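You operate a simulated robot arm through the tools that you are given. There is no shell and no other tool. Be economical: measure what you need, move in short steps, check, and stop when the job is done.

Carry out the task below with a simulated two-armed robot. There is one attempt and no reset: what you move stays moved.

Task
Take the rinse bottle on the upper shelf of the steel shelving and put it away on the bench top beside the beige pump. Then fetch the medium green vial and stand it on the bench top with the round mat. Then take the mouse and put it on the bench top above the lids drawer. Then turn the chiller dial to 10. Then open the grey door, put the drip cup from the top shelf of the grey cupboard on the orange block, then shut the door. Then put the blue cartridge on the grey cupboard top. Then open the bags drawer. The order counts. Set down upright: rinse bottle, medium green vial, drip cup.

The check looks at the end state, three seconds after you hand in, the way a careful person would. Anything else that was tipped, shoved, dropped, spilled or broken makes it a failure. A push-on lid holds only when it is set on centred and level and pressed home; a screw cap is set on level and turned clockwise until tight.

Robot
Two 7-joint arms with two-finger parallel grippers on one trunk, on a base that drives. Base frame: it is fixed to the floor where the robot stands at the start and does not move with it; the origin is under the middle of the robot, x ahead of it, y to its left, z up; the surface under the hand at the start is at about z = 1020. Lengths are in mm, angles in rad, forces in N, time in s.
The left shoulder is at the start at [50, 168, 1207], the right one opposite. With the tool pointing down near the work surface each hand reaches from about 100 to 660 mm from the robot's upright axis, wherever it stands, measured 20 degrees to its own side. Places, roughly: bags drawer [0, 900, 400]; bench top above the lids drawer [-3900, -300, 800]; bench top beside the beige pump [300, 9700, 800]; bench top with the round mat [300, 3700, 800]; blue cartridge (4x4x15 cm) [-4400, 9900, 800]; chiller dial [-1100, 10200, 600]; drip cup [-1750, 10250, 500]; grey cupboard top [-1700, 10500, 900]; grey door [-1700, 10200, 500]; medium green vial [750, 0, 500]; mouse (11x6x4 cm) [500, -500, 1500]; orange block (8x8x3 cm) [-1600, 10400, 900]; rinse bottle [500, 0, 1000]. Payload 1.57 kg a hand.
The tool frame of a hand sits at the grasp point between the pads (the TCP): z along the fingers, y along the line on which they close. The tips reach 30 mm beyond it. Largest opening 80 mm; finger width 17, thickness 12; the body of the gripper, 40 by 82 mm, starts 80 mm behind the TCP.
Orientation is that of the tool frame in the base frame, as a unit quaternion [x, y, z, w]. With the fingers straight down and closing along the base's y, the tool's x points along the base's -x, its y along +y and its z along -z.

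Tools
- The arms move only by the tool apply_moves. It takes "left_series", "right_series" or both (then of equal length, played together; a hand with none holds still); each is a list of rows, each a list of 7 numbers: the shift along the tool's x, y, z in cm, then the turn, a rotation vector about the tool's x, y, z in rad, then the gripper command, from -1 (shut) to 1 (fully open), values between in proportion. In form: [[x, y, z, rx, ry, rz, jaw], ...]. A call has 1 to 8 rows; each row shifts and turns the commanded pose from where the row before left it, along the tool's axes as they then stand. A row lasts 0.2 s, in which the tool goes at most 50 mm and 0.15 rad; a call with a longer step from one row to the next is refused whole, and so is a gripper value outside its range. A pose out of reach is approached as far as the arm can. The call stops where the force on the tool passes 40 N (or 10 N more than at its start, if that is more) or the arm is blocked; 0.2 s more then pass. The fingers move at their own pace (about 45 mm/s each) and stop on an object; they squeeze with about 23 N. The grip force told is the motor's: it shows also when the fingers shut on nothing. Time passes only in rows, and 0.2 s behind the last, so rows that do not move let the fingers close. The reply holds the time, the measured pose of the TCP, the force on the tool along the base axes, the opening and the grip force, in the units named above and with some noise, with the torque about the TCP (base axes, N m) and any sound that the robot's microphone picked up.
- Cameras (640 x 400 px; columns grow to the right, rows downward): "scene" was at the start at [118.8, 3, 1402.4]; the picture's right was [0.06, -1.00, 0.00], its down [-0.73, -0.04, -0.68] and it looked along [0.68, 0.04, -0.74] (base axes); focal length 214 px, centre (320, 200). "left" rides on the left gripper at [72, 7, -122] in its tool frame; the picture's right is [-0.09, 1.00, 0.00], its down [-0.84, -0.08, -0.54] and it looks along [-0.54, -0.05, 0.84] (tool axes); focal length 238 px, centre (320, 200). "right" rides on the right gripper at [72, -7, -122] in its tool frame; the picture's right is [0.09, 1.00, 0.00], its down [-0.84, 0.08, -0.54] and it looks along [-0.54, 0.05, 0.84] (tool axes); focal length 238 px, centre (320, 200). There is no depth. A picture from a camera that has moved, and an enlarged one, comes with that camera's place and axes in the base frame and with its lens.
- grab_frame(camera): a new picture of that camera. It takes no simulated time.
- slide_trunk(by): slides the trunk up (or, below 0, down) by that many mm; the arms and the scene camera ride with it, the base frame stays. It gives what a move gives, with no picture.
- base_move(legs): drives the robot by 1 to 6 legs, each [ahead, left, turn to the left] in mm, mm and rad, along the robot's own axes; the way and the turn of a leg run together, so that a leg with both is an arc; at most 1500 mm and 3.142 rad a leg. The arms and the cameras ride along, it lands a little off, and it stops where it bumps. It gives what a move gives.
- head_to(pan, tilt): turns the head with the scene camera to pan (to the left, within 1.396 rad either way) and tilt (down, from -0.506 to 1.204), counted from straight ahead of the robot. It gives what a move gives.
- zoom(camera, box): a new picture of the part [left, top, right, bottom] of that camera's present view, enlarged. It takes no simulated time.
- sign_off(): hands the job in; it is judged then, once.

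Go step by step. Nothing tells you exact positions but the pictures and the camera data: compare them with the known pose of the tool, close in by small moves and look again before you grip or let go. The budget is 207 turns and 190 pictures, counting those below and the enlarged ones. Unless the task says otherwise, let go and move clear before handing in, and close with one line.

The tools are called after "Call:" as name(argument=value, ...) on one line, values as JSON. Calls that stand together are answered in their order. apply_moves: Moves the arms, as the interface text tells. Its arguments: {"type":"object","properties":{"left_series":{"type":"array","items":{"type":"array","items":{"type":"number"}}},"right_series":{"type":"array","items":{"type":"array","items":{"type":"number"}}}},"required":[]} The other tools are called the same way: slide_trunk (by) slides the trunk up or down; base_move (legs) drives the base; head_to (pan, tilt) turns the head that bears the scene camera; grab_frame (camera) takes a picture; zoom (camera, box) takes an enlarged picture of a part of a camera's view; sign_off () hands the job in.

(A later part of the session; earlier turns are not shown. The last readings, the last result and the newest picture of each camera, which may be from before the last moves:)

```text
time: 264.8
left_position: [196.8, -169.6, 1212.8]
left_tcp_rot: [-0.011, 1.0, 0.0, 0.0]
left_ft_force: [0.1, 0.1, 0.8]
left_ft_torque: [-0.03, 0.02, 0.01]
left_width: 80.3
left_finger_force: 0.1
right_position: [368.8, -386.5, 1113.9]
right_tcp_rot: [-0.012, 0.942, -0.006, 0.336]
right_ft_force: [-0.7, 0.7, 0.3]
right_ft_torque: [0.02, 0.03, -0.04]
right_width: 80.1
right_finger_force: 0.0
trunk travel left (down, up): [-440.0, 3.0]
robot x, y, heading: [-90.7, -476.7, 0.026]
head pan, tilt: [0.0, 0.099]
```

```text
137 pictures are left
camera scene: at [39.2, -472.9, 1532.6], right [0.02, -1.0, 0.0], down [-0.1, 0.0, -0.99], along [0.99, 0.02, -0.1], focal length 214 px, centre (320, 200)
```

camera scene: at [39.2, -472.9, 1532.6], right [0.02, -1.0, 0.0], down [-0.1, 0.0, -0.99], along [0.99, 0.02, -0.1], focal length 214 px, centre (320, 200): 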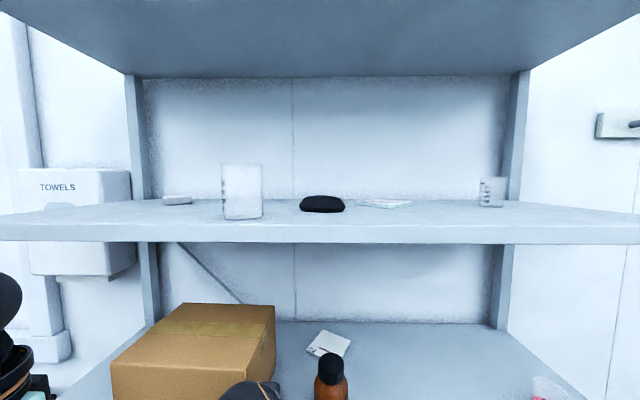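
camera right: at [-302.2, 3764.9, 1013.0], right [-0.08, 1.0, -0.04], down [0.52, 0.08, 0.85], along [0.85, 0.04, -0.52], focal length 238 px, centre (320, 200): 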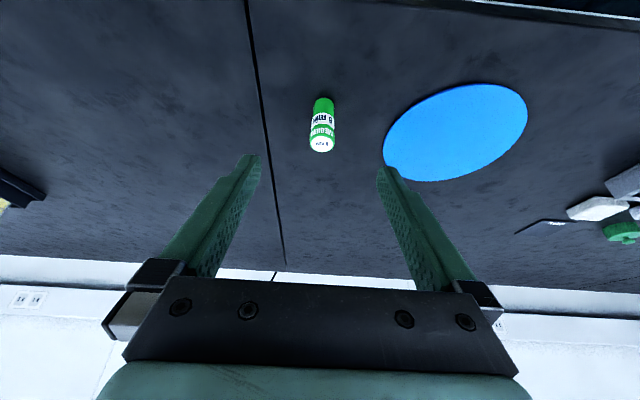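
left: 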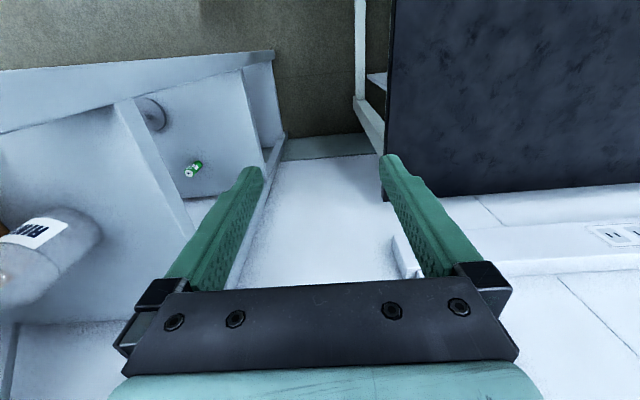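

I see the mouse at about [505, -470] lying along y, beaker at [402, -330]. I'll back off, then turn the right hand so it closes along x and leans to the right.

Call:
base_move(legs=[[-300, 0, -0.026]])

Call:
apply_moves(right_series=[[0, 0, 0, -0.0912, -0.001, -0.1099, 1], [0, 0, 0, -0.0912, -0.001, -0.1099, 1], [0, 0, 0, -0.0912, -0.001, -0.1099, 1], [0, 0, 0, -0.0912, -0.001, -0.1099, 1], [0, 0, 0, -0.0912, -0.001, -0.1099, 1], [0, 0, 0, -0.0912, -0.001, -0.1099, 1]])

Call:
apply_moves(right_series=[[0, 0, 0, -0.0912, -0.001, -0.1099, 1], [0, 0, 0, -0.0912, -0.001, -0.1099, 1], [0, 0, 0, -0.0912, -0.001, -0.1099, 1], [0, 0, 0, -0.0912, -0.001, -0.1099, 1], [0, 0, 0, -0.0912, -0.001, -0.1099, 1]])

```text
time: 266.9
left_position: [-102.2, -181.3, 1212.4]
left_tcp_rot: [0.002, 1.0, 0.0, 0.001]
left_ft_force: [-0.2, 0.5, -0.4]
left_ft_torque: [0.02, -0.03, 0.02]
left_width: 80.0
left_finger_force: 0.1
right_position: [65.0, -401.3, 1114.3]
right_tcp_rot: [0.0, 0.941, -0.01, 0.337]
right_ft_force: [0.0, 0.3, -0.1]
right_ft_torque: [0.02, 0.0, 0.0]
right_width: 79.9
right_finger_force: 0.0
trunk travel left (down, up): [-440.0, 3.0]
robot x, y, heading: [-393.6, -475.9, -0.004]
head pan, tilt: [0.0, 0.099]
```

```text
time: 268.2
left_position: [-101.3, -181.0, 1212.9]
left_tcp_rot: [0.002, 1.0, 0.0, 0.001]
left_ft_force: [0.2, 0.0, 0.4]
left_ft_torque: [-0.01, -0.01, 0.0]
left_width: 79.9
left_finger_force: 0.1
right_position: [69.3, -403.6, 1122.7]
right_tcp_rot: [-0.392, 0.855, 0.129, 0.315]
right_ft_force: [1.2, 0.4, -0.1]
right_ft_torque: [-0.02, 0.01, 0.01]
right_width: 80.2
right_finger_force: 0.2
trunk travel left (down, up): [-440.0, 3.0]
robot x, y, heading: [-398.7, -478.7, -0.002]
head pan, tilt: [0.0, 0.099]
```

```text
time: 269.4
left_position: [-100.1, -180.6, 1213.1]
left_tcp_rot: [0.002, 1.0, 0.0, 0.0]
left_ft_force: [-0.3, -0.6, 0.3]
left_ft_torque: [-0.02, 0.0, -0.02]
left_width: 80.0
left_finger_force: 0.0
right_position: [66.1, -401.7, 1114.8]
right_tcp_rot: [-0.665, 0.668, 0.236, 0.236]
right_ft_force: [0.2, 0.9, 0.5]
right_ft_torque: [-0.01, 0.02, 0.01]
right_width: 79.9
right_finger_force: 0.1
trunk travel left (down, up): [-440.0, 3.0]
robot x, y, heading: [-400.0, -481.4, -0.003]
head pan, tilt: [0.0, 0.099]
```

Orientation achieved. Now raising the hand to the upper board's level, pulled back.

Call:
apply_moves(right_series=[[-2.52, 1.25, -3.11, 0, 0, 0, 1], [-2.52, 1.25, -3.11, 0, 0, 0, 1], [-2.52, 1.25, -3.11, 0, 0, 0, 1], [-2.52, 1.25, -3.11, 0, 0, 0, 1], [-2.52, 1.25, -3.11, 0, 0, 0, 1], [-2.52, 1.25, -3.11, 0, 0, 0, 1], [-2.52, 1.25, -3.11, 0, 0, 0, 1], [-2.52, 1.25, -3.11, 0, 0, 0, 1]])

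Call:
apply_moves(right_series=[[-0.7, 0, -4.5, 0, 0, 0, 1], [-0.7, 0, -4.5, 0, 0, 0, 1], [-0.7, 0, -4.5, 0, 0, 0, 1], [-0.7, 0, -4.5, 0, 0, 0, 1]])

Call:
grab_frame(camera="scene")

```text
time: 271.2
left_position: [-102.1, -179.8, 1212.8]
left_tcp_rot: [0.001, 1.0, 0.0, 0.001]
left_ft_force: [-0.3, -0.3, 0.2]
left_ft_torque: [0.01, -0.01, -0.01]
left_width: 79.9
left_finger_force: 0.1
right_position: [-35.3, -400.9, 1435.6]
right_tcp_rot: [-0.664, 0.669, 0.235, 0.236]
right_ft_force: [0.2, -1.6, 0.8]
right_ft_torque: [-0.02, -0.01, -0.01]
right_width: 79.9
right_finger_force: 0.2
trunk travel left (down, up): [-440.0, 3.0]
robot x, y, heading: [-401.0, -473.9, -0.003]
head pan, tilt: [0.0, 0.099]
```

```text
time: 272.2
left_position: [-102.3, -180.1, 1212.6]
left_tcp_rot: [0.002, 1.0, 0.0, 0.001]
left_ft_force: [-0.8, -0.4, -0.4]
left_ft_torque: [-0.02, -0.01, 0.02]
left_width: 80.2
left_finger_force: 0.1
right_position: [-35.0, -490.3, 1585.1]
right_tcp_rot: [-0.666, 0.667, 0.236, 0.238]
right_ft_force: [0.1, -0.6, -0.1]
right_ft_torque: [0.0, 0.03, -0.02]
right_width: 79.9
right_finger_force: 0.1
right hand out of reach, approached as far as the arm can: row 4
trunk travel left (down, up): [-440.0, 3.0]
robot x, y, heading: [-400.4, -476.2, 0.003]
head pan, tilt: [0.0, 0.099]
```

```text
136 pictures are left
camera scene: at [-267.5, -478.8, 1532.8], right [0.0, -1.0, 0.0], down [-0.1, 0.0, -1.0], along [1.0, 0.0, -0.1], focal length 214 px, centre (320, 200)
```

scene: 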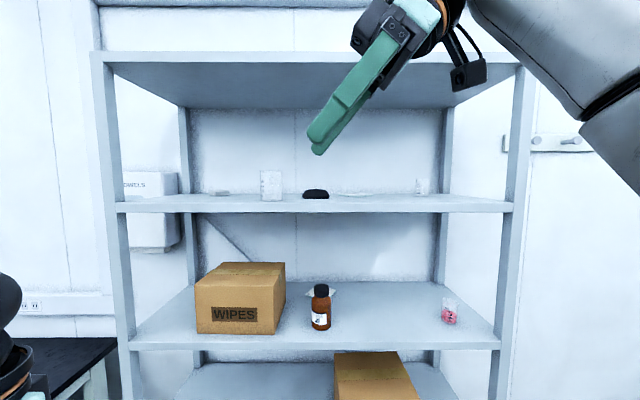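

I'll lower a bit, lean slightly more, extend a little, and then drive in.

Call:
apply_moves(right_series=[[1.5, -1.5, 1.8, 0, -0.06, 0, 1], [1.5, -1.5, 1.7, 0, -0.06, 0, 1], [0, -1.5, 0, 0, 0, 0, 1], [0, -1.5, 0, 0, 0, 0, 1]])

Call:
base_move(legs=[[300, 0, 0]])

Call:
grab_frame(camera="right")

Call:
grab_frame(camera="scene")

```text
time: 273.2
left_position: [-100.5, -180.5, 1211.9]
left_tcp_rot: [0.002, 1.0, 0.0, 0.001]
left_ft_force: [0.8, 0.2, 0.4]
left_ft_torque: [-0.02, 0.04, 0.0]
left_width: 79.7
left_finger_force: 0.0
right_position: [28.6, -488.3, 1535.5]
right_tcp_rot: [-0.649, 0.653, 0.277, 0.277]
right_ft_force: [-0.3, -0.1, -0.8]
right_ft_torque: [-0.03, 0.02, 0.0]
right_width: 80.1
right_finger_force: 0.0
trunk travel left (down, up): [-440.0, 3.0]
robot x, y, heading: [-398.0, -477.0, -0.002]
head pan, tilt: [0.0, 0.099]
```

```text
time: 275.3
left_position: [199.2, -180.2, 1213.1]
left_tcp_rot: [0.001, 1.0, 0.0, -0.001]
left_ft_force: [-0.1, 0.7, 0.9]
left_ft_torque: [0.02, 0.02, 0.0]
left_width: 80.0
left_finger_force: 0.0
right_position: [327.0, -487.8, 1537.4]
right_tcp_rot: [-0.65, 0.652, 0.276, 0.276]
right_ft_force: [0.1, 0.0, 0.1]
right_ft_torque: [-0.02, -0.01, 0.01]
right_width: 80.1
right_finger_force: 0.2
trunk travel left (down, up): [-440.0, 3.0]
robot x, y, heading: [-95.9, -480.5, -0.002]
head pan, tilt: [0.0, 0.099]
```

```text
135 pictures are left
camera right: at [334.3, -625.8, 1570.0], right [-1.0, -0.06, -0.07], down [-0.08, 0.19, 0.98], along [-0.05, 0.98, -0.2], focal length 238 px, centre (320, 200)
```

right: 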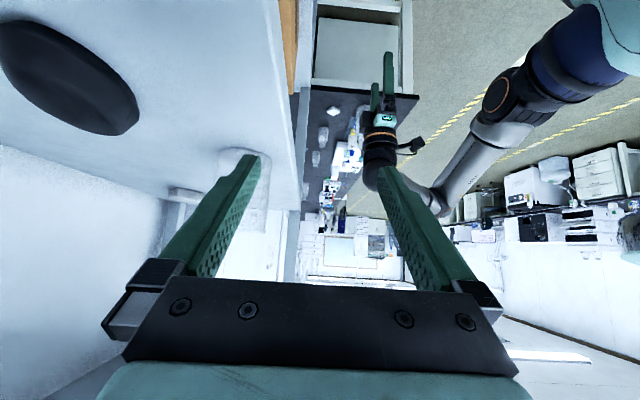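

```text
134 pictures are left
camera scene: at [35.2, -479.7, 1532.6], right [0.0, -1.0, 0.0], down [-0.1, 0.0, -0.99], along [0.99, 0.0, -0.1], focal length 214 px, centre (320, 200)
```

scene: 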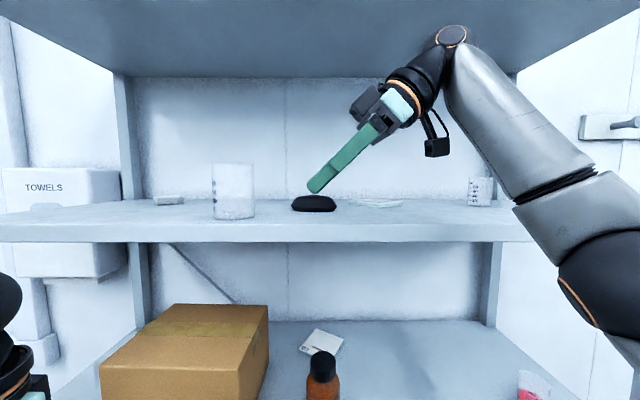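

The mouse's front edge is around x≈485 with slight yaw. Driving in 120 mm more and looking from the hand camera.

Call:
base_move(legs=[[120, 0, 0]])

Call:
apply_moves(right_series=[[0, -2, 0, 0, 0, 0, 1], [0, -2, 0, 0, 0, 0, 1], [0, 0, 0, 0, 0, 0, 1]])

Call:
grab_frame(camera="right")

Call:
grab_frame(camera="scene")

```text
time: 276.5
left_position: [313.8, -181.7, 1214.4]
left_tcp_rot: [0.001, 1.0, 0.0, 0.002]
left_ft_force: [-0.8, 0.0, -0.5]
left_ft_torque: [-0.02, 0.02, 0.01]
left_width: 80.1
left_finger_force: 0.0
right_position: [439.6, -489.3, 1540.3]
right_tcp_rot: [-0.65, 0.652, 0.274, 0.278]
right_ft_force: [0.0, 0.0, 0.8]
right_ft_torque: [0.02, 0.0, -0.01]
right_width: 79.8
right_finger_force: 0.1
trunk travel left (down, up): [-440.0, 3.0]
robot x, y, heading: [23.9, -474.6, -0.002]
head pan, tilt: [0.0, 0.099]
```

```text
time: 277.3
left_position: [318.4, -180.8, 1211.9]
left_tcp_rot: [0.001, 1.0, 0.0, 0.001]
left_ft_force: [0.3, 0.2, -0.6]
left_ft_torque: [-0.03, -0.01, -0.03]
left_width: 79.8
left_finger_force: 0.1
right_position: [481.2, -491.3, 1531.7]
right_tcp_rot: [-0.65, 0.652, 0.275, 0.277]
right_ft_force: [-0.6, 0.1, 0.4]
right_ft_torque: [-0.03, -0.01, -0.03]
right_width: 79.9
right_finger_force: 0.1
right hand out of reach, approached as far as the arm can: row 2
trunk travel left (down, up): [-440.0, 3.0]
robot x, y, heading: [21.4, -473.5, -0.002]
head pan, tilt: [0.0, 0.099]
```

```text
133 pictures are left
camera right: at [487.9, -629.1, 1566.0], right [-1.0, -0.06, -0.07], down [-0.08, 0.19, 0.98], along [-0.04, 0.98, -0.2], focal length 238 px, centre (320, 200)
```

right: 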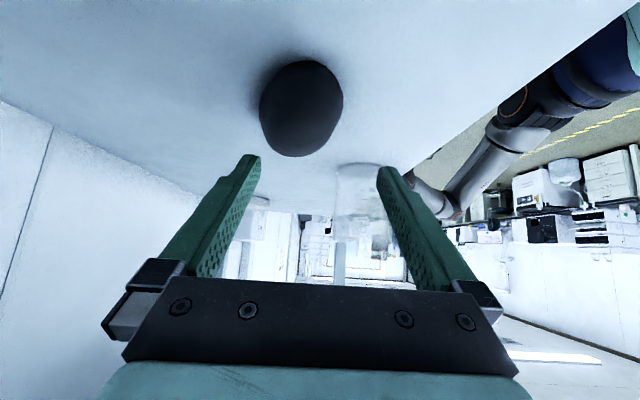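

```text
132 pictures are left
camera scene: at [154.1, -479.9, 1532.6], right [0.0, -1.0, 0.0], down [-0.1, 0.0, -0.99], along [0.99, 0.0, -0.1], focal length 214 px, centre (320, 200)
```

scene: 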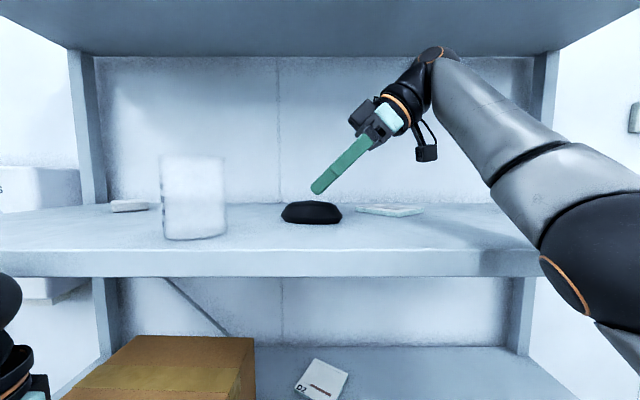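

The mouse is centred near [502, -468], aligned along y. I'll align in x while descending slightly.

Call:
apply_moves(right_series=[[0.44, -1.0, 0.98, 0, 0, 0, 1], [0.44, -1.1, 0.98, 0, 0, 0, 1], [0, 0, 0, 0, 0, 0, 1]])

Call:
grab_frame(camera="right")

```text
time: 278.1
left_position: [317.6, -181.2, 1212.9]
left_tcp_rot: [0.001, 1.0, 0.0, 0.001]
left_ft_force: [0.3, 0.0, -1.0]
left_ft_torque: [-0.01, 0.01, 0.01]
left_width: 80.0
left_finger_force: 0.0
right_position: [502.5, -485.3, 1511.0]
right_tcp_rot: [-0.649, 0.653, 0.276, 0.278]
right_ft_force: [-0.2, 0.0, -0.4]
right_ft_torque: [0.02, 0.0, 0.04]
right_width: 80.0
right_finger_force: 0.0
trunk travel left (down, up): [-440.0, 3.0]
robot x, y, heading: [23.8, -478.5, -0.001]
head pan, tilt: [0.0, 0.099]
```

```text
131 pictures are left
camera right: at [507.3, -623.2, 1543.6], right [-1.0, -0.06, -0.07], down [-0.08, 0.19, 0.98], along [-0.04, 0.98, -0.2], focal length 238 px, centre (320, 200)
```

right: 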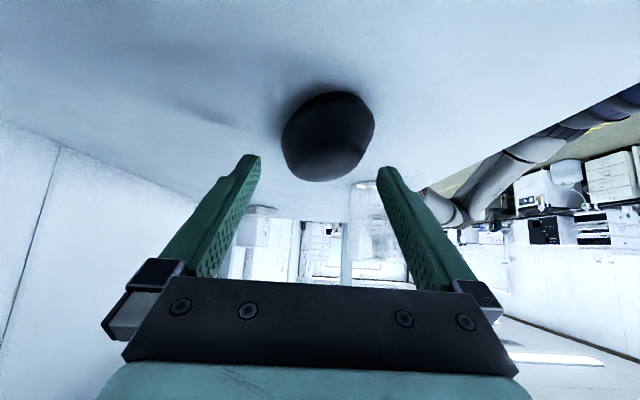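

Call:
apply_moves(right_series=[[0.5, 0.3, 0.88, 0, 0, 0, 1], [0.5, 0, 0.88, 0, 0, 0, 1], [0, 0, 0, 0, 0, 0, 1]])

Call:
grab_frame(camera="right")

Call:
zoom(camera="scene", box=[240, 120, 440, 260])

```text
time: 279.1
left_position: [300.5, -178.1, 1214.5]
left_tcp_rot: [0.002, 1.0, -0.002, 0.01]
left_ft_force: [-0.1, 0.2, 0.7]
left_ft_torque: [-0.02, -0.02, 0.02]
left_width: 80.1
left_finger_force: 0.0
right_position: [456.9, -475.1, 1528.6]
right_tcp_rot: [0.663, -0.638, -0.241, -0.308]
right_ft_force: [0.2, -0.1, 0.7]
right_ft_torque: [0.0, 0.02, -0.02]
right_width: 79.9
right_finger_force: 0.1
trunk travel left (down, up): [-440.0, 3.0]
robot x, y, heading: [20.6, -476.0, -0.009]
head pan, tilt: [0.0, 0.099]
stopped in row 3 (right hand): the arm was blocked; the commanded pose is now the measured one
```

```text
130 pictures are left
camera right: at [459.8, -612.0, 1563.4], right [-0.98, -0.06, -0.17], down [-0.17, 0.2, 0.96], along [-0.03, 0.98, -0.2], focal length 238 px, centre (320, 200)
```

right: 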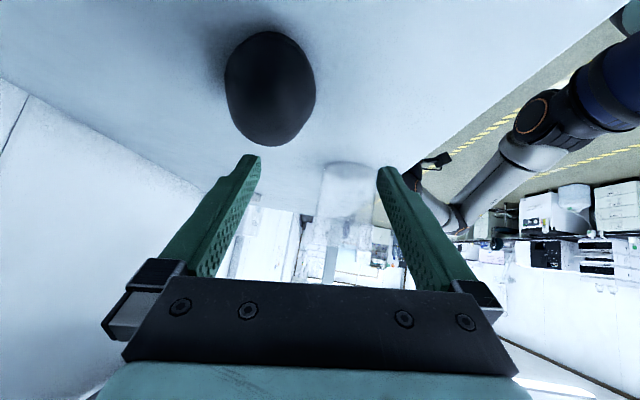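

```text
2.86 times, centred on (340, 190) of scene
camera zoom: at [129.0, -475.9, 1532.2], right [-0.01, -1.0, 0.0], down [-0.08, 0.0, -1.0], along [1.0, -0.01, -0.08], focal length 613 px, centre (263, 229)
```

zoom: 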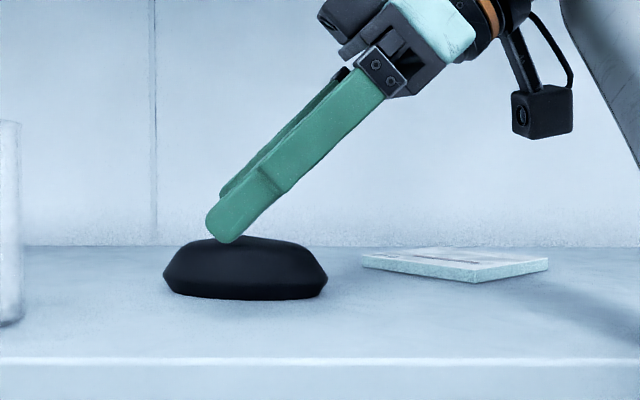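

The arm got blocked (elbow against the board front), so this reach won't work. I'll back out, then use a forward-tilted hand to draw the mouse toward the front edge first.

Call:
apply_moves(right_series=[[-1.44, 0, -1.39, 0, 0, 0, 1], [-0.7, 0.5, -0.7, 0, 0, 0, 1]])

Call:
base_move(legs=[[-350, 0, 0.007]])

Call:
apply_moves(right_series=[[0, 0, 0, 0.0962, 0.0082, 0.1051, 1], [0, 0, 0, 0.0962, 0.0082, 0.1051, 1], [0, 0, 0, 0.0962, 0.0082, 0.1051, 1], [0, 0, 0, 0.0962, 0.0082, 0.1051, 1], [0, 0, 0, 0.0962, 0.0082, 0.1051, 1], [0, 0, 0, 0.0962, 0.0082, 0.1051, 1]])

Call:
apply_moves(right_series=[[0, 0, 0, 0.0962, 0.0082, 0.1051, 1], [0, 0, 0, 0.0962, 0.0082, 0.1051, 1], [0, 0, 0, 0.0962, 0.0082, 0.1051, 1], [0, 0, 0, 0.0962, 0.0082, 0.1051, 1], [0, 0, 0, 0.0962, 0.0082, 0.1051, 1]])

Call:
grab_frame(camera="scene")

```text
time: 279.7
left_position: [315.0, -181.5, 1212.5]
left_tcp_rot: [0.001, 1.0, 0.001, 0.001]
left_ft_force: [-0.4, -0.7, -0.3]
left_ft_torque: [0.03, -0.02, 0.0]
left_width: 80.4
left_finger_force: 0.0
right_position: [476.1, -479.9, 1541.2]
right_tcp_rot: [0.657, -0.644, -0.256, -0.297]
right_ft_force: [-0.3, -0.5, 0.5]
right_ft_torque: [0.02, -0.04, -0.05]
right_width: 80.0
right_finger_force: 0.0
right hand out of reach, approached as far as the arm can: row 2
trunk travel left (down, up): [-440.0, 3.0]
robot x, y, heading: [21.0, -479.9, -0.005]
head pan, tilt: [0.0, 0.099]
```

```text
time: 282.0
left_position: [-37.2, -179.8, 1212.7]
left_tcp_rot: [-0.003, 1.0, 0.001, 0.001]
left_ft_force: [-0.8, 0.6, -0.4]
left_ft_torque: [0.02, -0.01, 0.03]
left_width: 80.1
left_finger_force: 0.1
right_position: [126.8, -478.3, 1542.4]
right_tcp_rot: [0.659, -0.643, -0.257, -0.295]
right_ft_force: [-0.2, 0.2, 0.6]
right_ft_torque: [-0.06, 0.0, -0.05]
right_width: 80.1
right_finger_force: 0.0
trunk travel left (down, up): [-440.0, 3.0]
robot x, y, heading: [-329.4, -481.4, 0.006]
head pan, tilt: [0.0, 0.099]
```

```text
time: 283.4
left_position: [-36.4, -179.8, 1213.8]
left_tcp_rot: [-0.002, 1.0, 0.0, 0.002]
left_ft_force: [-0.6, -0.4, 0.0]
left_ft_torque: [-0.01, -0.01, -0.01]
left_width: 80.1
left_finger_force: 0.0
right_position: [127.0, -478.3, 1541.6]
right_tcp_rot: [-0.326, 0.865, 0.13, 0.358]
right_ft_force: [-0.1, -0.3, 1.0]
right_ft_torque: [0.01, -0.01, -0.01]
right_width: 80.1
right_finger_force: 0.1
trunk travel left (down, up): [-440.0, 3.0]
robot x, y, heading: [-330.1, -479.2, 0.006]
head pan, tilt: [0.0, 0.099]
```

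```text
time: 284.6
left_position: [-37.1, -178.8, 1212.8]
left_tcp_rot: [-0.003, 1.0, 0.0, 0.001]
left_ft_force: [0.1, -0.4, 0.7]
left_ft_torque: [0.0, 0.02, -0.02]
left_width: 79.9
left_finger_force: 0.1
right_position: [126.9, -477.6, 1540.6]
right_tcp_rot: [0.0, 0.932, 0.002, 0.362]
right_ft_force: [-1.0, 0.0, -0.2]
right_ft_torque: [-0.02, -0.02, 0.02]
right_width: 79.7
right_finger_force: 0.0
trunk travel left (down, up): [-440.0, 3.0]
robot x, y, heading: [-334.1, -480.6, 0.008]
head pan, tilt: [0.0, 0.099]
```

```text
128 pictures are left
camera scene: at [-199.2, -478.9, 1532.7], right [0.0, -1.0, 0.0], down [-0.1, 0.0, -1.0], along [1.0, 0.0, -0.1], focal length 214 px, centre (320, 200)
```

scene: 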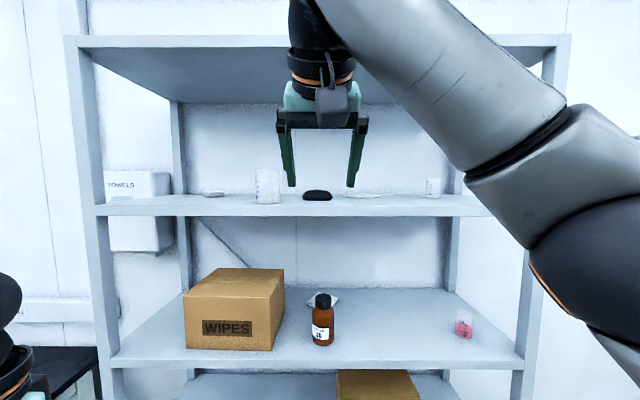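

Hand is tilted forward now. Drive in, then reach over the mouse with the fingers half open.

Call:
base_move(legs=[[320, 0, -0.008]])

Call:
apply_moves(right_series=[[-1.3, 0.5, -1.5, 0, 0, 0, 0.1], [-3.0, 0.5, 2.7, 0, 0, 0, 0.1], [-3.0, 0, 2.7, 0, 0, 0, 0.1], [0, 0, 0, 0, 0, 0, 0.1]])

Call:
grab_frame(camera="right")

Call:
grab_frame(camera="scene")

```text
time: 286.8
left_position: [289.9, -182.0, 1211.5]
left_tcp_rot: [0.002, 1.0, -0.001, 0.0]
left_ft_force: [-0.7, -1.1, -0.4]
left_ft_torque: [0.0, 0.02, -0.02]
left_width: 79.9
left_finger_force: 0.0
right_position: [450.2, -483.0, 1541.6]
right_tcp_rot: [0.001, 0.932, 0.002, 0.362]
right_ft_force: [0.4, 0.7, -0.5]
right_ft_torque: [0.01, -0.02, -0.03]
right_width: 80.2
right_finger_force: 0.0
trunk travel left (down, up): [-440.0, 3.0]
robot x, y, heading: [-7.8, -479.0, -0.006]
head pan, tilt: [0.0, 0.099]
```

```text
time: 287.8
left_position: [287.8, -182.2, 1212.6]
left_tcp_rot: [0.002, 1.0, 0.001, 0.001]
left_ft_force: [-0.4, 0.8, 1.1]
left_ft_torque: [0.03, -0.02, 0.0]
left_width: 80.0
left_finger_force: 0.0
right_position: [509.6, -478.0, 1533.0]
right_tcp_rot: [0.002, 0.932, 0.001, 0.363]
right_ft_force: [-0.4, -0.6, 1.0]
right_ft_torque: [0.0, 0.01, -0.02]
right_width: 43.9
right_finger_force: 0.0
right hand out of reach, approached as far as the arm can: row 2, 3
trunk travel left (down, up): [-440.0, 3.0]
robot x, y, heading: [-7.1, -479.3, -0.009]
head pan, tilt: [0.0, 0.099]
```

```text
127 pictures are left
camera right: at [374.8, -485.0, 1575.9], right [-0.07, 1.0, -0.06], down [0.25, 0.07, 0.97], along [0.97, 0.05, -0.25], focal length 238 px, centre (320, 200)
```

right: 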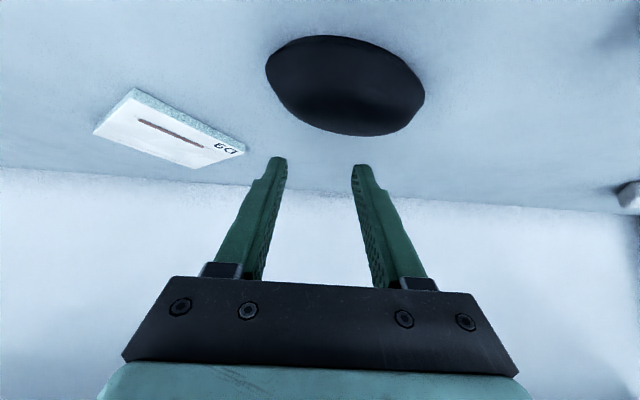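

```text
126 pictures are left
camera scene: at [122.9, -480.0, 1532.8], right [-0.01, -1.0, 0.0], down [-0.1, 0.0, -1.0], along [1.0, -0.01, -0.1], focal length 214 px, centre (320, 200)
```

scene: 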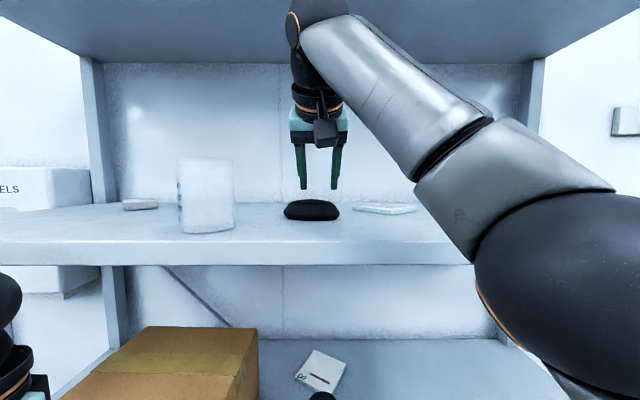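

Reach increases as I go lower. I'll move forward-down behind the mouse.

Call:
apply_moves(right_series=[[-0.3, 0.6, 1.9, 0, 0, 0, 0.1], [-0.1, 0.5, 2.12, 0, 0, 0, 0.1], [0, 0, 0, 0, 0, 0, 0.1]])

Call:
grab_frame(camera="right")

Call:
zoom(camera="scene", box=[220, 120, 420, 260])

```text
time: 288.6
left_position: [289.0, -181.8, 1213.7]
left_tcp_rot: [0.003, 1.0, 0.0, 0.001]
left_ft_force: [0.1, 0.1, 0.2]
left_ft_torque: [0.01, -0.01, -0.02]
left_width: 80.1
left_finger_force: 0.1
right_position: [540.1, -471.1, 1508.3]
right_tcp_rot: [0.003, 0.932, 0.002, 0.362]
right_ft_force: [0.2, -0.3, -0.4]
right_ft_torque: [0.01, 0.01, 0.01]
right_width: 44.1
right_finger_force: 0.0
trunk travel left (down, up): [-440.0, 3.0]
robot x, y, heading: [-7.5, -481.2, -0.008]
head pan, tilt: [0.0, 0.099]
```

```text
125 pictures are left
camera right: at [404.5, -476.9, 1549.0], right [-0.06, 1.0, -0.06], down [0.25, 0.07, 0.97], along [0.97, 0.05, -0.25], focal length 238 px, centre (320, 200)
```

right: 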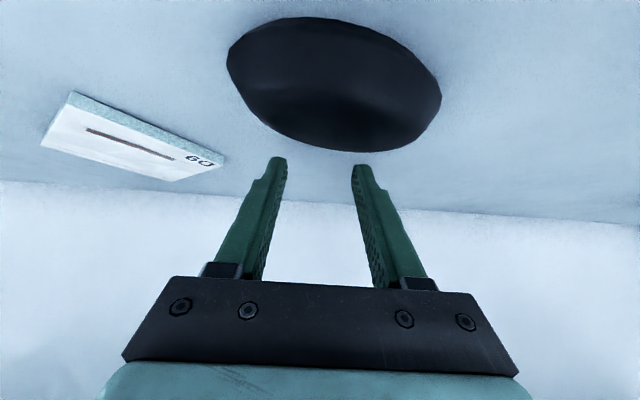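

```text
2.86 times, centred on (320, 190) of scene
camera zoom: at [123.7, -480.8, 1532.7], right [-0.01, -1.0, 0.0], down [-0.1, 0.0, -1.0], along [1.0, -0.01, -0.1], focal length 613 px, centre (320, 229)
```

zoom: 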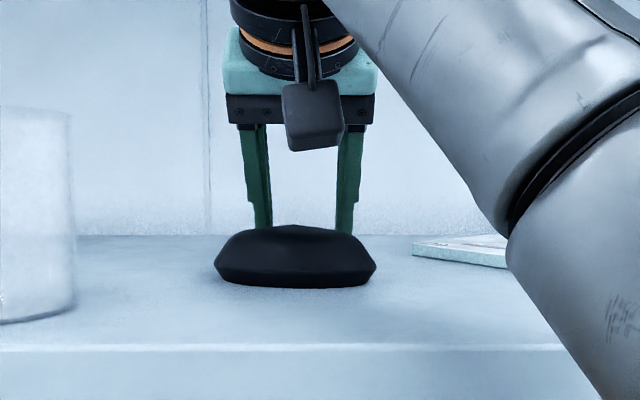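

Call:
apply_moves(right_series=[[0.74, 0, 0.81, 0, 0, 0, 0.1], [1.48, 0, -1.35, 0, 0, 0, 0.1], [1.1, 0, -1.0, 0, 0, 0, 0.1], [1.1, 0, -1.0, 0, 0, 0, 0.1], [0, 0, 0, 0, 0, 0, 0.1]])

Call:
zoom(camera="scene", box=[220, 120, 420, 260])

```text
time: 289.8
left_position: [289.2, -182.8, 1212.7]
left_tcp_rot: [0.002, 1.0, 0.0, 0.0]
left_ft_force: [-0.7, 0.4, 0.0]
left_ft_torque: [0.02, 0.0, 0.0]
left_width: 79.9
left_finger_force: 0.1
right_position: [490.4, -470.9, 1494.7]
right_tcp_rot: [0.002, 0.932, 0.001, 0.361]
right_ft_force: [1.2, 0.2, -0.2]
right_ft_torque: [-0.04, 0.0, -0.01]
right_width: 44.1
right_finger_force: 0.1
trunk travel left (down, up): [-440.0, 3.0]
robot x, y, heading: [-9.3, -480.8, -0.006]
head pan, tilt: [0.0, 0.099]
```

```text
2.86 times, centred on (320, 190) of scene
camera zoom: at [124.3, -480.5, 1532.6], right [-0.01, -1.0, 0.0], down [-0.1, 0.0, -0.99], along [0.99, -0.01, -0.1], focal length 613 px, centre (320, 229)
```

zoom: 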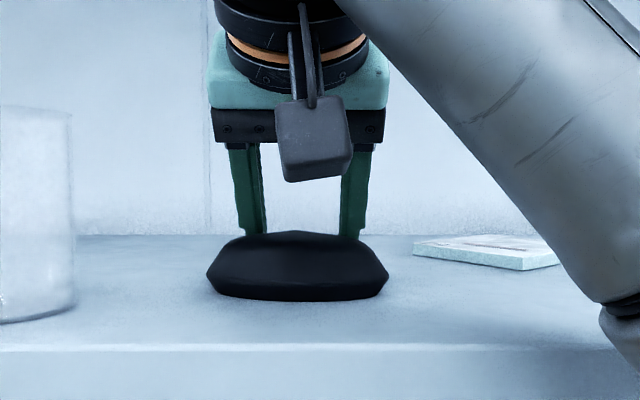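

The mouse is sliding forward. Continuing about 65 mm more.

Call:
apply_moves(right_series=[[1.2, 0, -1.1, 0, 0, 0, 0.1], [1.2, 0, -1.1, 0, 0, 0, 0.1], [1.2, 0, -1.1, 0, 0, 0, 0.1], [1.2, 0, -1.1, 0, 0, 0, 0.1], [0, 0, 0, 0, 0, 0, 0.1]])

Call:
grab_frame(camera="right")

Call:
grab_frame(camera="scene")

```text
time: 291.0
left_position: [288.6, -183.7, 1212.8]
left_tcp_rot: [0.002, 1.0, 0.001, 0.001]
left_ft_force: [0.1, 0.0, -0.3]
left_ft_torque: [0.01, 0.03, -0.02]
left_width: 80.0
left_finger_force: 0.0
right_position: [425.3, -469.4, 1495.1]
right_tcp_rot: [0.002, 0.932, 0.001, 0.362]
right_ft_force: [0.5, 0.1, 0.2]
right_ft_torque: [0.03, -0.02, 0.0]
right_width: 43.9
right_finger_force: 0.0
trunk travel left (down, up): [-440.0, 3.0]
robot x, y, heading: [-9.3, -482.2, -0.004]
head pan, tilt: [0.0, 0.099]
```

```text
122 pictures are left
camera right: at [290.0, -476.7, 1536.8], right [-0.06, 1.0, -0.06], down [0.25, 0.07, 0.96], along [0.97, 0.05, -0.26], focal length 238 px, centre (320, 200)
```

right: 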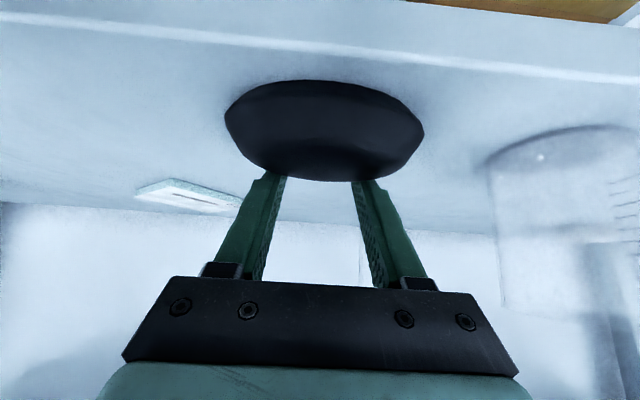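

```text
121 pictures are left
camera scene: at [124.3, -480.8, 1532.6], right [-0.01, -1.0, 0.0], down [-0.1, 0.0, -0.99], along [0.99, -0.01, -0.1], focal length 214 px, centre (320, 200)
```

scene: 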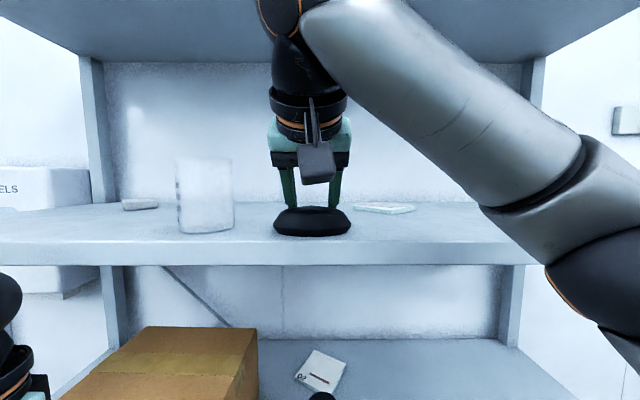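

The mouse is now near [401, -471], about 20 mm behind the front edge. I'll lift off, back out and reorient for the side-lean grasp.

Call:
apply_moves(right_series=[[-2, 0, -2.2, 0, 0, 0, 0.1], [-2, 0, -2.2, 0, 0, 0, 1]])

Call:
base_move(legs=[[-250, 0, 0.005]])

Call:
apply_moves(right_series=[[0, 0, 0, -0.0993, -0.0044, -0.1023, 1], [0, 0, 0, -0.0993, -0.0044, -0.1023, 1], [0, 0, 0, -0.0993, -0.0044, -0.1023, 1], [0, 0, 0, -0.0993, -0.0044, -0.1023, 1], [0, 0, 0, -0.0993, -0.0044, -0.1023, 1], [0, 0, 0, -0.0993, -0.0044, -0.1023, 1]])

Call:
apply_moves(right_series=[[0, 0, 0, -0.0993, -0.0044, -0.1023, 1], [0, 0, 0, -0.0993, -0.0044, -0.1023, 1], [0, 0, 0, -0.0993, -0.0044, -0.1023, 1], [0, 0, 0, -0.0993, -0.0044, -0.1023, 1], [0, 0, 0, -0.0993, -0.0044, -0.1023, 1]])

```text
time: 291.6
left_position: [289.3, -182.5, 1212.3]
left_tcp_rot: [0.003, 1.0, 0.0, 0.001]
left_ft_force: [0.1, -0.2, 0.1]
left_ft_torque: [-0.01, 0.02, 0.01]
left_width: 79.8
left_finger_force: 0.0
right_position: [423.7, -471.7, 1554.8]
right_tcp_rot: [0.002, 0.932, 0.001, 0.362]
right_ft_force: [-0.9, 0.1, 0.0]
right_ft_torque: [-0.02, -0.02, -0.01]
right_width: 78.0
right_finger_force: 0.0
trunk travel left (down, up): [-440.0, 3.0]
robot x, y, heading: [-3.3, -481.5, -0.007]
head pan, tilt: [0.0, 0.099]
```

```text
time: 293.4
left_position: [37.2, -180.2, 1212.7]
left_tcp_rot: [0.001, 1.0, 0.0, 0.001]
left_ft_force: [0.3, -0.3, 0.9]
left_ft_torque: [0.0, 0.0, -0.02]
left_width: 79.8
left_finger_force: 0.0
right_position: [173.3, -467.4, 1555.2]
right_tcp_rot: [-0.001, 0.932, 0.003, 0.362]
right_ft_force: [-0.5, 0.8, 0.7]
right_ft_torque: [0.02, -0.03, 0.02]
right_width: 80.1
right_finger_force: 0.1
trunk travel left (down, up): [-440.0, 3.0]
robot x, y, heading: [-259.0, -479.0, 0.003]
head pan, tilt: [0.0, 0.099]
```

```text
time: 294.8
left_position: [37.8, -180.5, 1211.9]
left_tcp_rot: [0.0, 1.0, -0.001, 0.001]
left_ft_force: [-0.3, 0.1, 0.2]
left_ft_torque: [0.03, -0.01, 0.0]
left_width: 79.9
left_finger_force: 0.0
right_position: [173.4, -468.9, 1553.9]
right_tcp_rot: [-0.383, 0.842, 0.165, 0.342]
right_ft_force: [-0.1, -0.1, -0.1]
right_ft_torque: [0.0, 0.0, 0.01]
right_width: 80.0
right_finger_force: 0.2
trunk travel left (down, up): [-440.0, 3.0]
robot x, y, heading: [-257.9, -475.3, 0.0]
head pan, tilt: [0.0, 0.099]
```

```text
time: 296.0
left_position: [36.0, -179.7, 1211.9]
left_tcp_rot: [0.0, 1.0, 0.0, 0.001]
left_ft_force: [-0.5, 0.2, 0.0]
left_ft_torque: [0.0, 0.01, 0.01]
left_width: 79.9
left_finger_force: 0.0
right_position: [171.6, -467.2, 1555.1]
right_tcp_rot: [0.651, -0.65, -0.276, -0.278]
right_ft_force: [0.0, 0.5, 0.5]
right_ft_torque: [-0.01, -0.03, 0.02]
right_width: 80.1
right_finger_force: 0.0
trunk travel left (down, up): [-440.0, 3.0]
robot x, y, heading: [-256.9, -479.8, -0.002]
head pan, tilt: [0.0, 0.099]
```

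Call:
apply_moves(right_series=[[2.84, 0, 0.66, 0, 0, 0, 1], [0, 0, 0, 0, 0, 0, 1]])

Call:
base_move(legs=[[228, 0, 0]])

Call:
grab_frame(camera="right")

```text
time: 296.6
left_position: [37.7, -179.7, 1213.1]
left_tcp_rot: [-0.001, 1.0, 0.0, 0.001]
left_ft_force: [-0.5, 0.8, 0.0]
left_ft_torque: [-0.02, -0.03, 0.03]
left_width: 80.0
left_finger_force: 0.1
right_position: [173.3, -482.3, 1529.3]
right_tcp_rot: [0.651, -0.65, -0.276, -0.277]
right_ft_force: [0.3, 0.3, -0.3]
right_ft_torque: [-0.01, -0.01, 0.01]
right_width: 80.1
right_finger_force: 0.1
trunk travel left (down, up): [-440.0, 3.0]
robot x, y, heading: [-259.8, -477.6, -0.001]
head pan, tilt: [0.0, 0.099]
```

```text
time: 298.3
left_position: [262.2, -181.2, 1212.0]
left_tcp_rot: [0.001, 1.0, -0.001, 0.001]
left_ft_force: [0.7, 0.0, -0.1]
left_ft_torque: [0.04, 0.03, 0.0]
left_width: 79.8
left_finger_force: 0.1
right_position: [398.7, -483.4, 1528.4]
right_tcp_rot: [-0.65, 0.651, 0.276, 0.278]
right_ft_force: [0.2, 0.3, 0.2]
right_ft_torque: [0.01, 0.02, 0.03]
right_width: 79.9
right_finger_force: 0.1
trunk travel left (down, up): [-440.0, 3.0]
robot x, y, heading: [-34.8, -479.9, -0.0]
head pan, tilt: [0.0, 0.099]
```

```text
120 pictures are left
camera right: at [405.2, -621.5, 1562.5], right [-1.0, -0.06, -0.07], down [-0.08, 0.19, 0.98], along [-0.05, 0.98, -0.19], focal length 238 px, centre (320, 200)
```

right: 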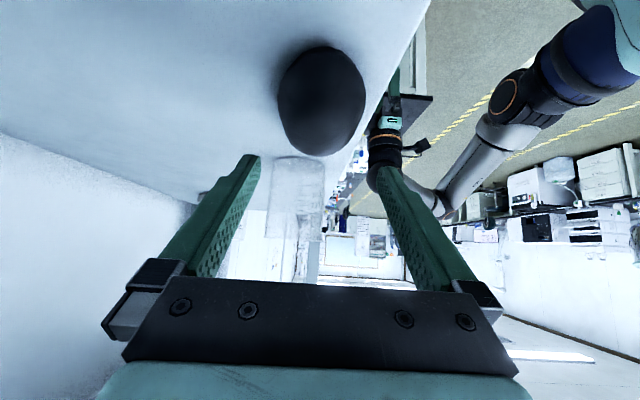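

Aligned. Descending around the mouse.

Call:
apply_moves(right_series=[[0.63, -0.1, 1.07, 0, 0, 0, 1], [0.63, -0.1, 1.07, 0, 0, 0, 1], [0.6, -0.1, 1.0, 0, 0, 0, 1], [0, 0, 0, 0, 0, 0, 1]])

Call:
grab_frame(camera="right")

Call:
zoom(camera="scene", box=[220, 120, 420, 260])

```text
time: 299.3
left_position: [257.0, -181.8, 1215.8]
left_tcp_rot: [0.001, 1.0, 0.001, 0.003]
left_ft_force: [0.0, -0.4, -0.2]
left_ft_torque: [0.01, 0.01, -0.04]
left_width: 80.0
left_finger_force: 0.0
right_position: [393.1, -472.9, 1498.4]
right_tcp_rot: [0.652, -0.649, -0.274, -0.28]
right_ft_force: [-0.7, 0.1, 0.4]
right_ft_torque: [-0.01, -0.01, 0.02]
right_width: 79.9
right_finger_force: 0.0
trunk travel left (down, up): [-440.0, 3.0]
robot x, y, heading: [-38.8, -479.4, 0.0]
head pan, tilt: [0.0, 0.099]
```

```text
119 pictures are left
camera right: at [399.7, -611.0, 1531.6], right [-1.0, -0.06, -0.08], down [-0.09, 0.19, 0.98], along [-0.05, 0.98, -0.19], focal length 238 px, centre (320, 200)
```

right: 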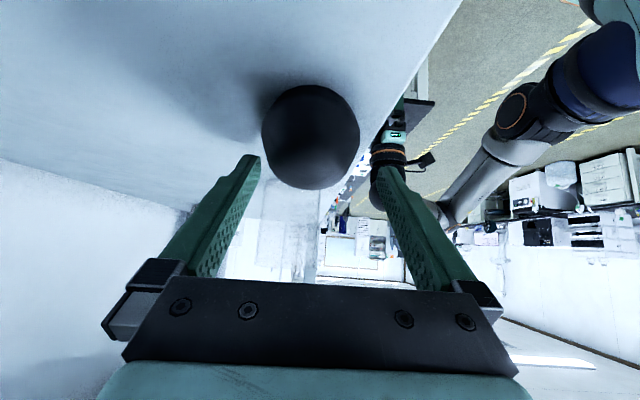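

```text
2.86 times, centred on (320, 190) of scene
camera zoom: at [89.9, -480.1, 1533.7], right [0.0, -1.0, 0.0], down [-0.09, 0.0, -1.0], along [1.0, 0.0, -0.09], focal length 613 px, centre (320, 229)
```

zoom: 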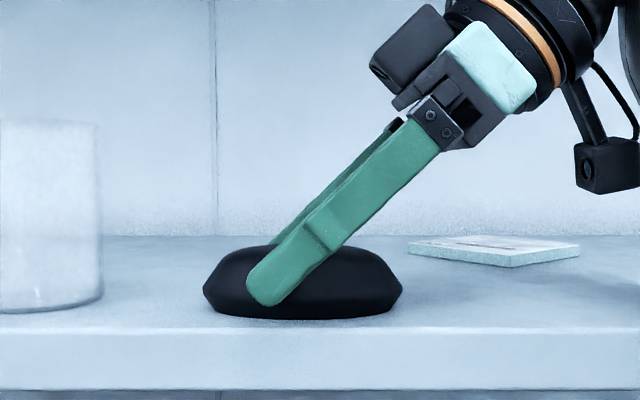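

The fingers straddle the mouse. Closing now.

Call:
apply_moves(right_series=[[0, 0, 0, 0, 0, 0, 0.4], [0, 0, 0, 0, 0, 0, -1], [0, 0, 0, 0, 0, 0, -1], [0, 0, 0, 0, 0, 0, -1]])

Call:
zoom(camera="scene", box=[220, 120, 420, 260])

```text
time: 300.3
left_position: [255.7, -181.6, 1213.7]
left_tcp_rot: [0.001, 1.0, 0.0, 0.003]
left_ft_force: [0.0, 0.0, -0.6]
left_ft_torque: [0.03, 0.02, -0.01]
left_width: 79.8
left_finger_force: 0.0
right_position: [393.9, -473.3, 1498.3]
right_tcp_rot: [0.651, -0.649, -0.274, -0.281]
right_ft_force: [-0.9, -1.1, 2.1]
right_ft_torque: [-0.04, 0.03, -0.01]
right_width: 53.8
right_finger_force: 23.7
trunk travel left (down, up): [-440.0, 3.0]
robot x, y, heading: [-37.5, -479.8, -0.002]
head pan, tilt: [0.0, 0.099]
```

```text
2.86 times, centred on (320, 190) of scene
camera zoom: at [89.7, -480.2, 1533.4], right [0.0, -1.0, 0.0], down [-0.09, 0.0, -1.0], along [1.0, 0.0, -0.09], focal length 613 px, centre (320, 229)
```

zoom: 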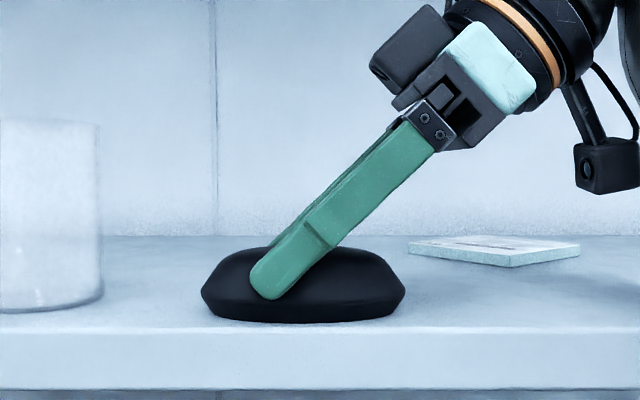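

Gripped. Lifting.

Call:
apply_moves(right_series=[[-1.44, 0, -1.39, 0, 0, 0, -1], [-1.44, 0, -1.39, 0, 0, 0, -1], [-1.44, 0, -1.39, 0, 0, 0, -1]])

Call:
zoom(camera="scene", box=[220, 80, 420, 260])

```text
time: 301.1
left_position: [261.0, -180.3, 1212.7]
left_tcp_rot: [0.0, 1.0, 0.0, 0.002]
left_ft_force: [0.2, 0.5, 0.1]
left_ft_torque: [0.0, -0.01, 0.01]
left_width: 80.1
left_finger_force: 0.1
right_position: [398.5, -473.1, 1554.2]
right_tcp_rot: [0.651, -0.651, -0.275, -0.278]
right_ft_force: [-0.3, 0.1, -0.3]
right_ft_torque: [-0.01, 0.01, -0.01]
right_width: 0.1
right_finger_force: 20.9
trunk travel left (down, up): [-440.0, 3.0]
robot x, y, heading: [-36.6, -476.9, -0.004]
head pan, tilt: [0.0, 0.099]
```

```text
2.22 times, centred on (320, 170) of scene
camera zoom: at [95.2, -478.8, 1532.7], right [0.0, -1.0, 0.0], down [-0.1, 0.0, -1.0], along [1.0, 0.0, -0.1], focal length 477 px, centre (320, 267)
```

zoom: 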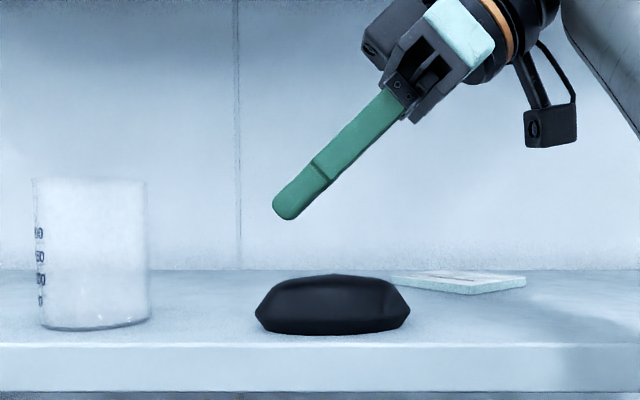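

The mouse slipped out – the grip was too high on its sloped sides. I'll look at where the elbow meets the shelf before retrying lower.

Call:
head_to(pan=-0.8, tilt=0.45)

Call:
grab_frame(camera="scene")

```text
time: 302.2
left_position: [261.6, -180.7, 1212.6]
left_tcp_rot: [0.001, 1.0, 0.0, 0.001]
left_ft_force: [0.0, 0.0, 0.3]
left_ft_torque: [0.03, 0.01, -0.02]
left_width: 80.1
left_finger_force: 0.0
right_position: [399.2, -473.2, 1553.7]
right_tcp_rot: [-0.65, 0.652, 0.275, 0.278]
right_ft_force: [-0.1, 0.3, 0.2]
right_ft_torque: [0.03, -0.01, 0.0]
right_width: 0.1
right_finger_force: 21.8
trunk travel left (down, up): [-440.0, 3.0]
robot x, y, heading: [-35.9, -474.9, -0.005]
head pan, tilt: [-0.799, 0.45]
```

```text
115 pictures are left
camera scene: at [68.6, -545.9, 1500.1], right [-0.72, -0.7, 0.0], down [-0.3, 0.31, -0.9], along [0.63, -0.65, -0.43], focal length 214 px, centre (320, 200)
```

scene: 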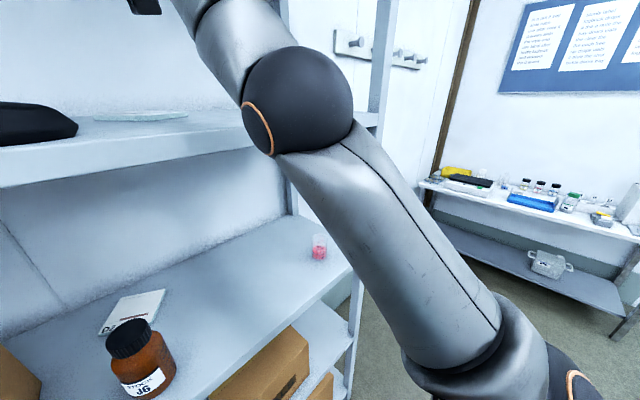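

The elbow is against the board's front edge. With the robot ~30 mm further back the arm straightens and the elbow clears. Retrying from there.

Call:
base_move(legs=[[-32, 0, 0.004]])

Call:
apply_moves(right_series=[[1.4, 0, 1.4, 0, 0, 0, 1], [0, -1.5, 0, 0, 0, 0, 1], [0, -1.5, 0, 0, 0, 0, 1], [0, 0, 0, 0, 0, 0, 1]])

Call:
grab_frame(camera="right")

Call:
grab_frame(camera="scene")

```text
time: 303.1
left_position: [227.0, -179.2, 1212.7]
left_tcp_rot: [-0.002, 1.0, 0.0, 0.001]
left_ft_force: [-0.1, 0.1, -0.4]
left_ft_torque: [0.01, -0.07, -0.03]
left_width: 80.0
left_finger_force: 0.0
right_position: [367.5, -472.5, 1553.1]
right_tcp_rot: [0.651, -0.65, -0.277, -0.278]
right_ft_force: [0.4, 0.3, 0.0]
right_ft_torque: [-0.01, 0.0, -0.03]
right_width: 0.0
right_finger_force: 21.3
trunk travel left (down, up): [-440.0, 3.0]
robot x, y, heading: [-67.2, -481.7, 0.0]
head pan, tilt: [-0.799, 0.45]
```

```text
time: 304.1
left_position: [227.5, -180.4, 1212.5]
left_tcp_rot: [-0.002, 1.0, 0.0, 0.002]
left_ft_force: [1.3, -0.1, -0.3]
left_ft_torque: [-0.02, -0.05, -0.03]
left_width: 79.9
left_finger_force: 0.1
right_position: [393.1, -474.0, 1529.9]
right_tcp_rot: [0.652, -0.649, -0.277, -0.277]
right_ft_force: [0.2, 1.4, 0.2]
right_ft_torque: [-0.01, 0.04, -0.03]
right_width: 79.8
right_finger_force: 0.0
right hand out of reach, approached as far as the arm can: row 3
trunk travel left (down, up): [-440.0, 3.0]
robot x, y, heading: [-67.0, -480.1, 0.002]
head pan, tilt: [-0.799, 0.45]
```

```text
114 pictures are left
camera right: at [399.8, -611.2, 1562.6], right [-1.0, -0.06, -0.07], down [-0.08, 0.19, 0.98], along [-0.05, 0.98, -0.19], focal length 238 px, centre (320, 200)
```

right: 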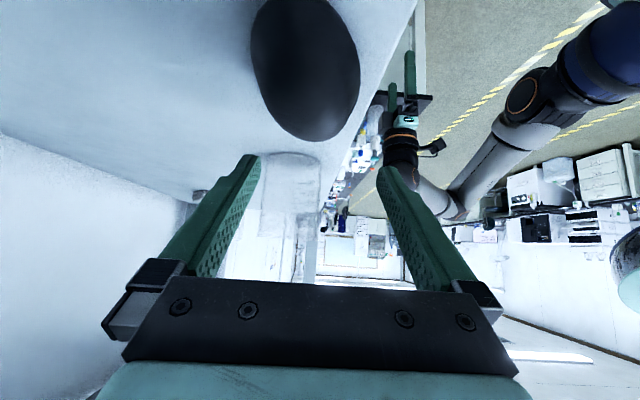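

```text
113 pictures are left
camera scene: at [36.5, -545.3, 1500.1], right [-0.72, -0.7, 0.0], down [-0.3, 0.31, -0.9], along [0.63, -0.64, -0.43], focal length 214 px, centre (320, 200)
```

scene: 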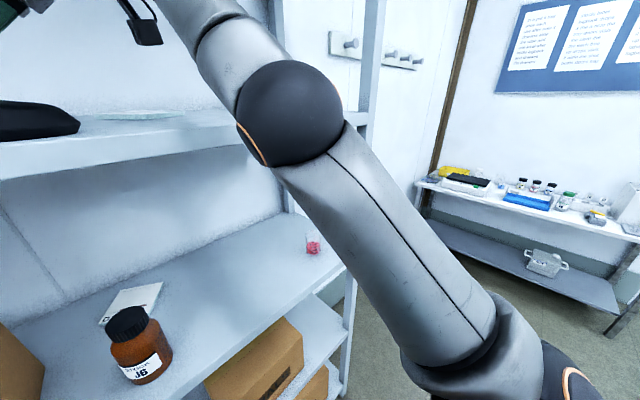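

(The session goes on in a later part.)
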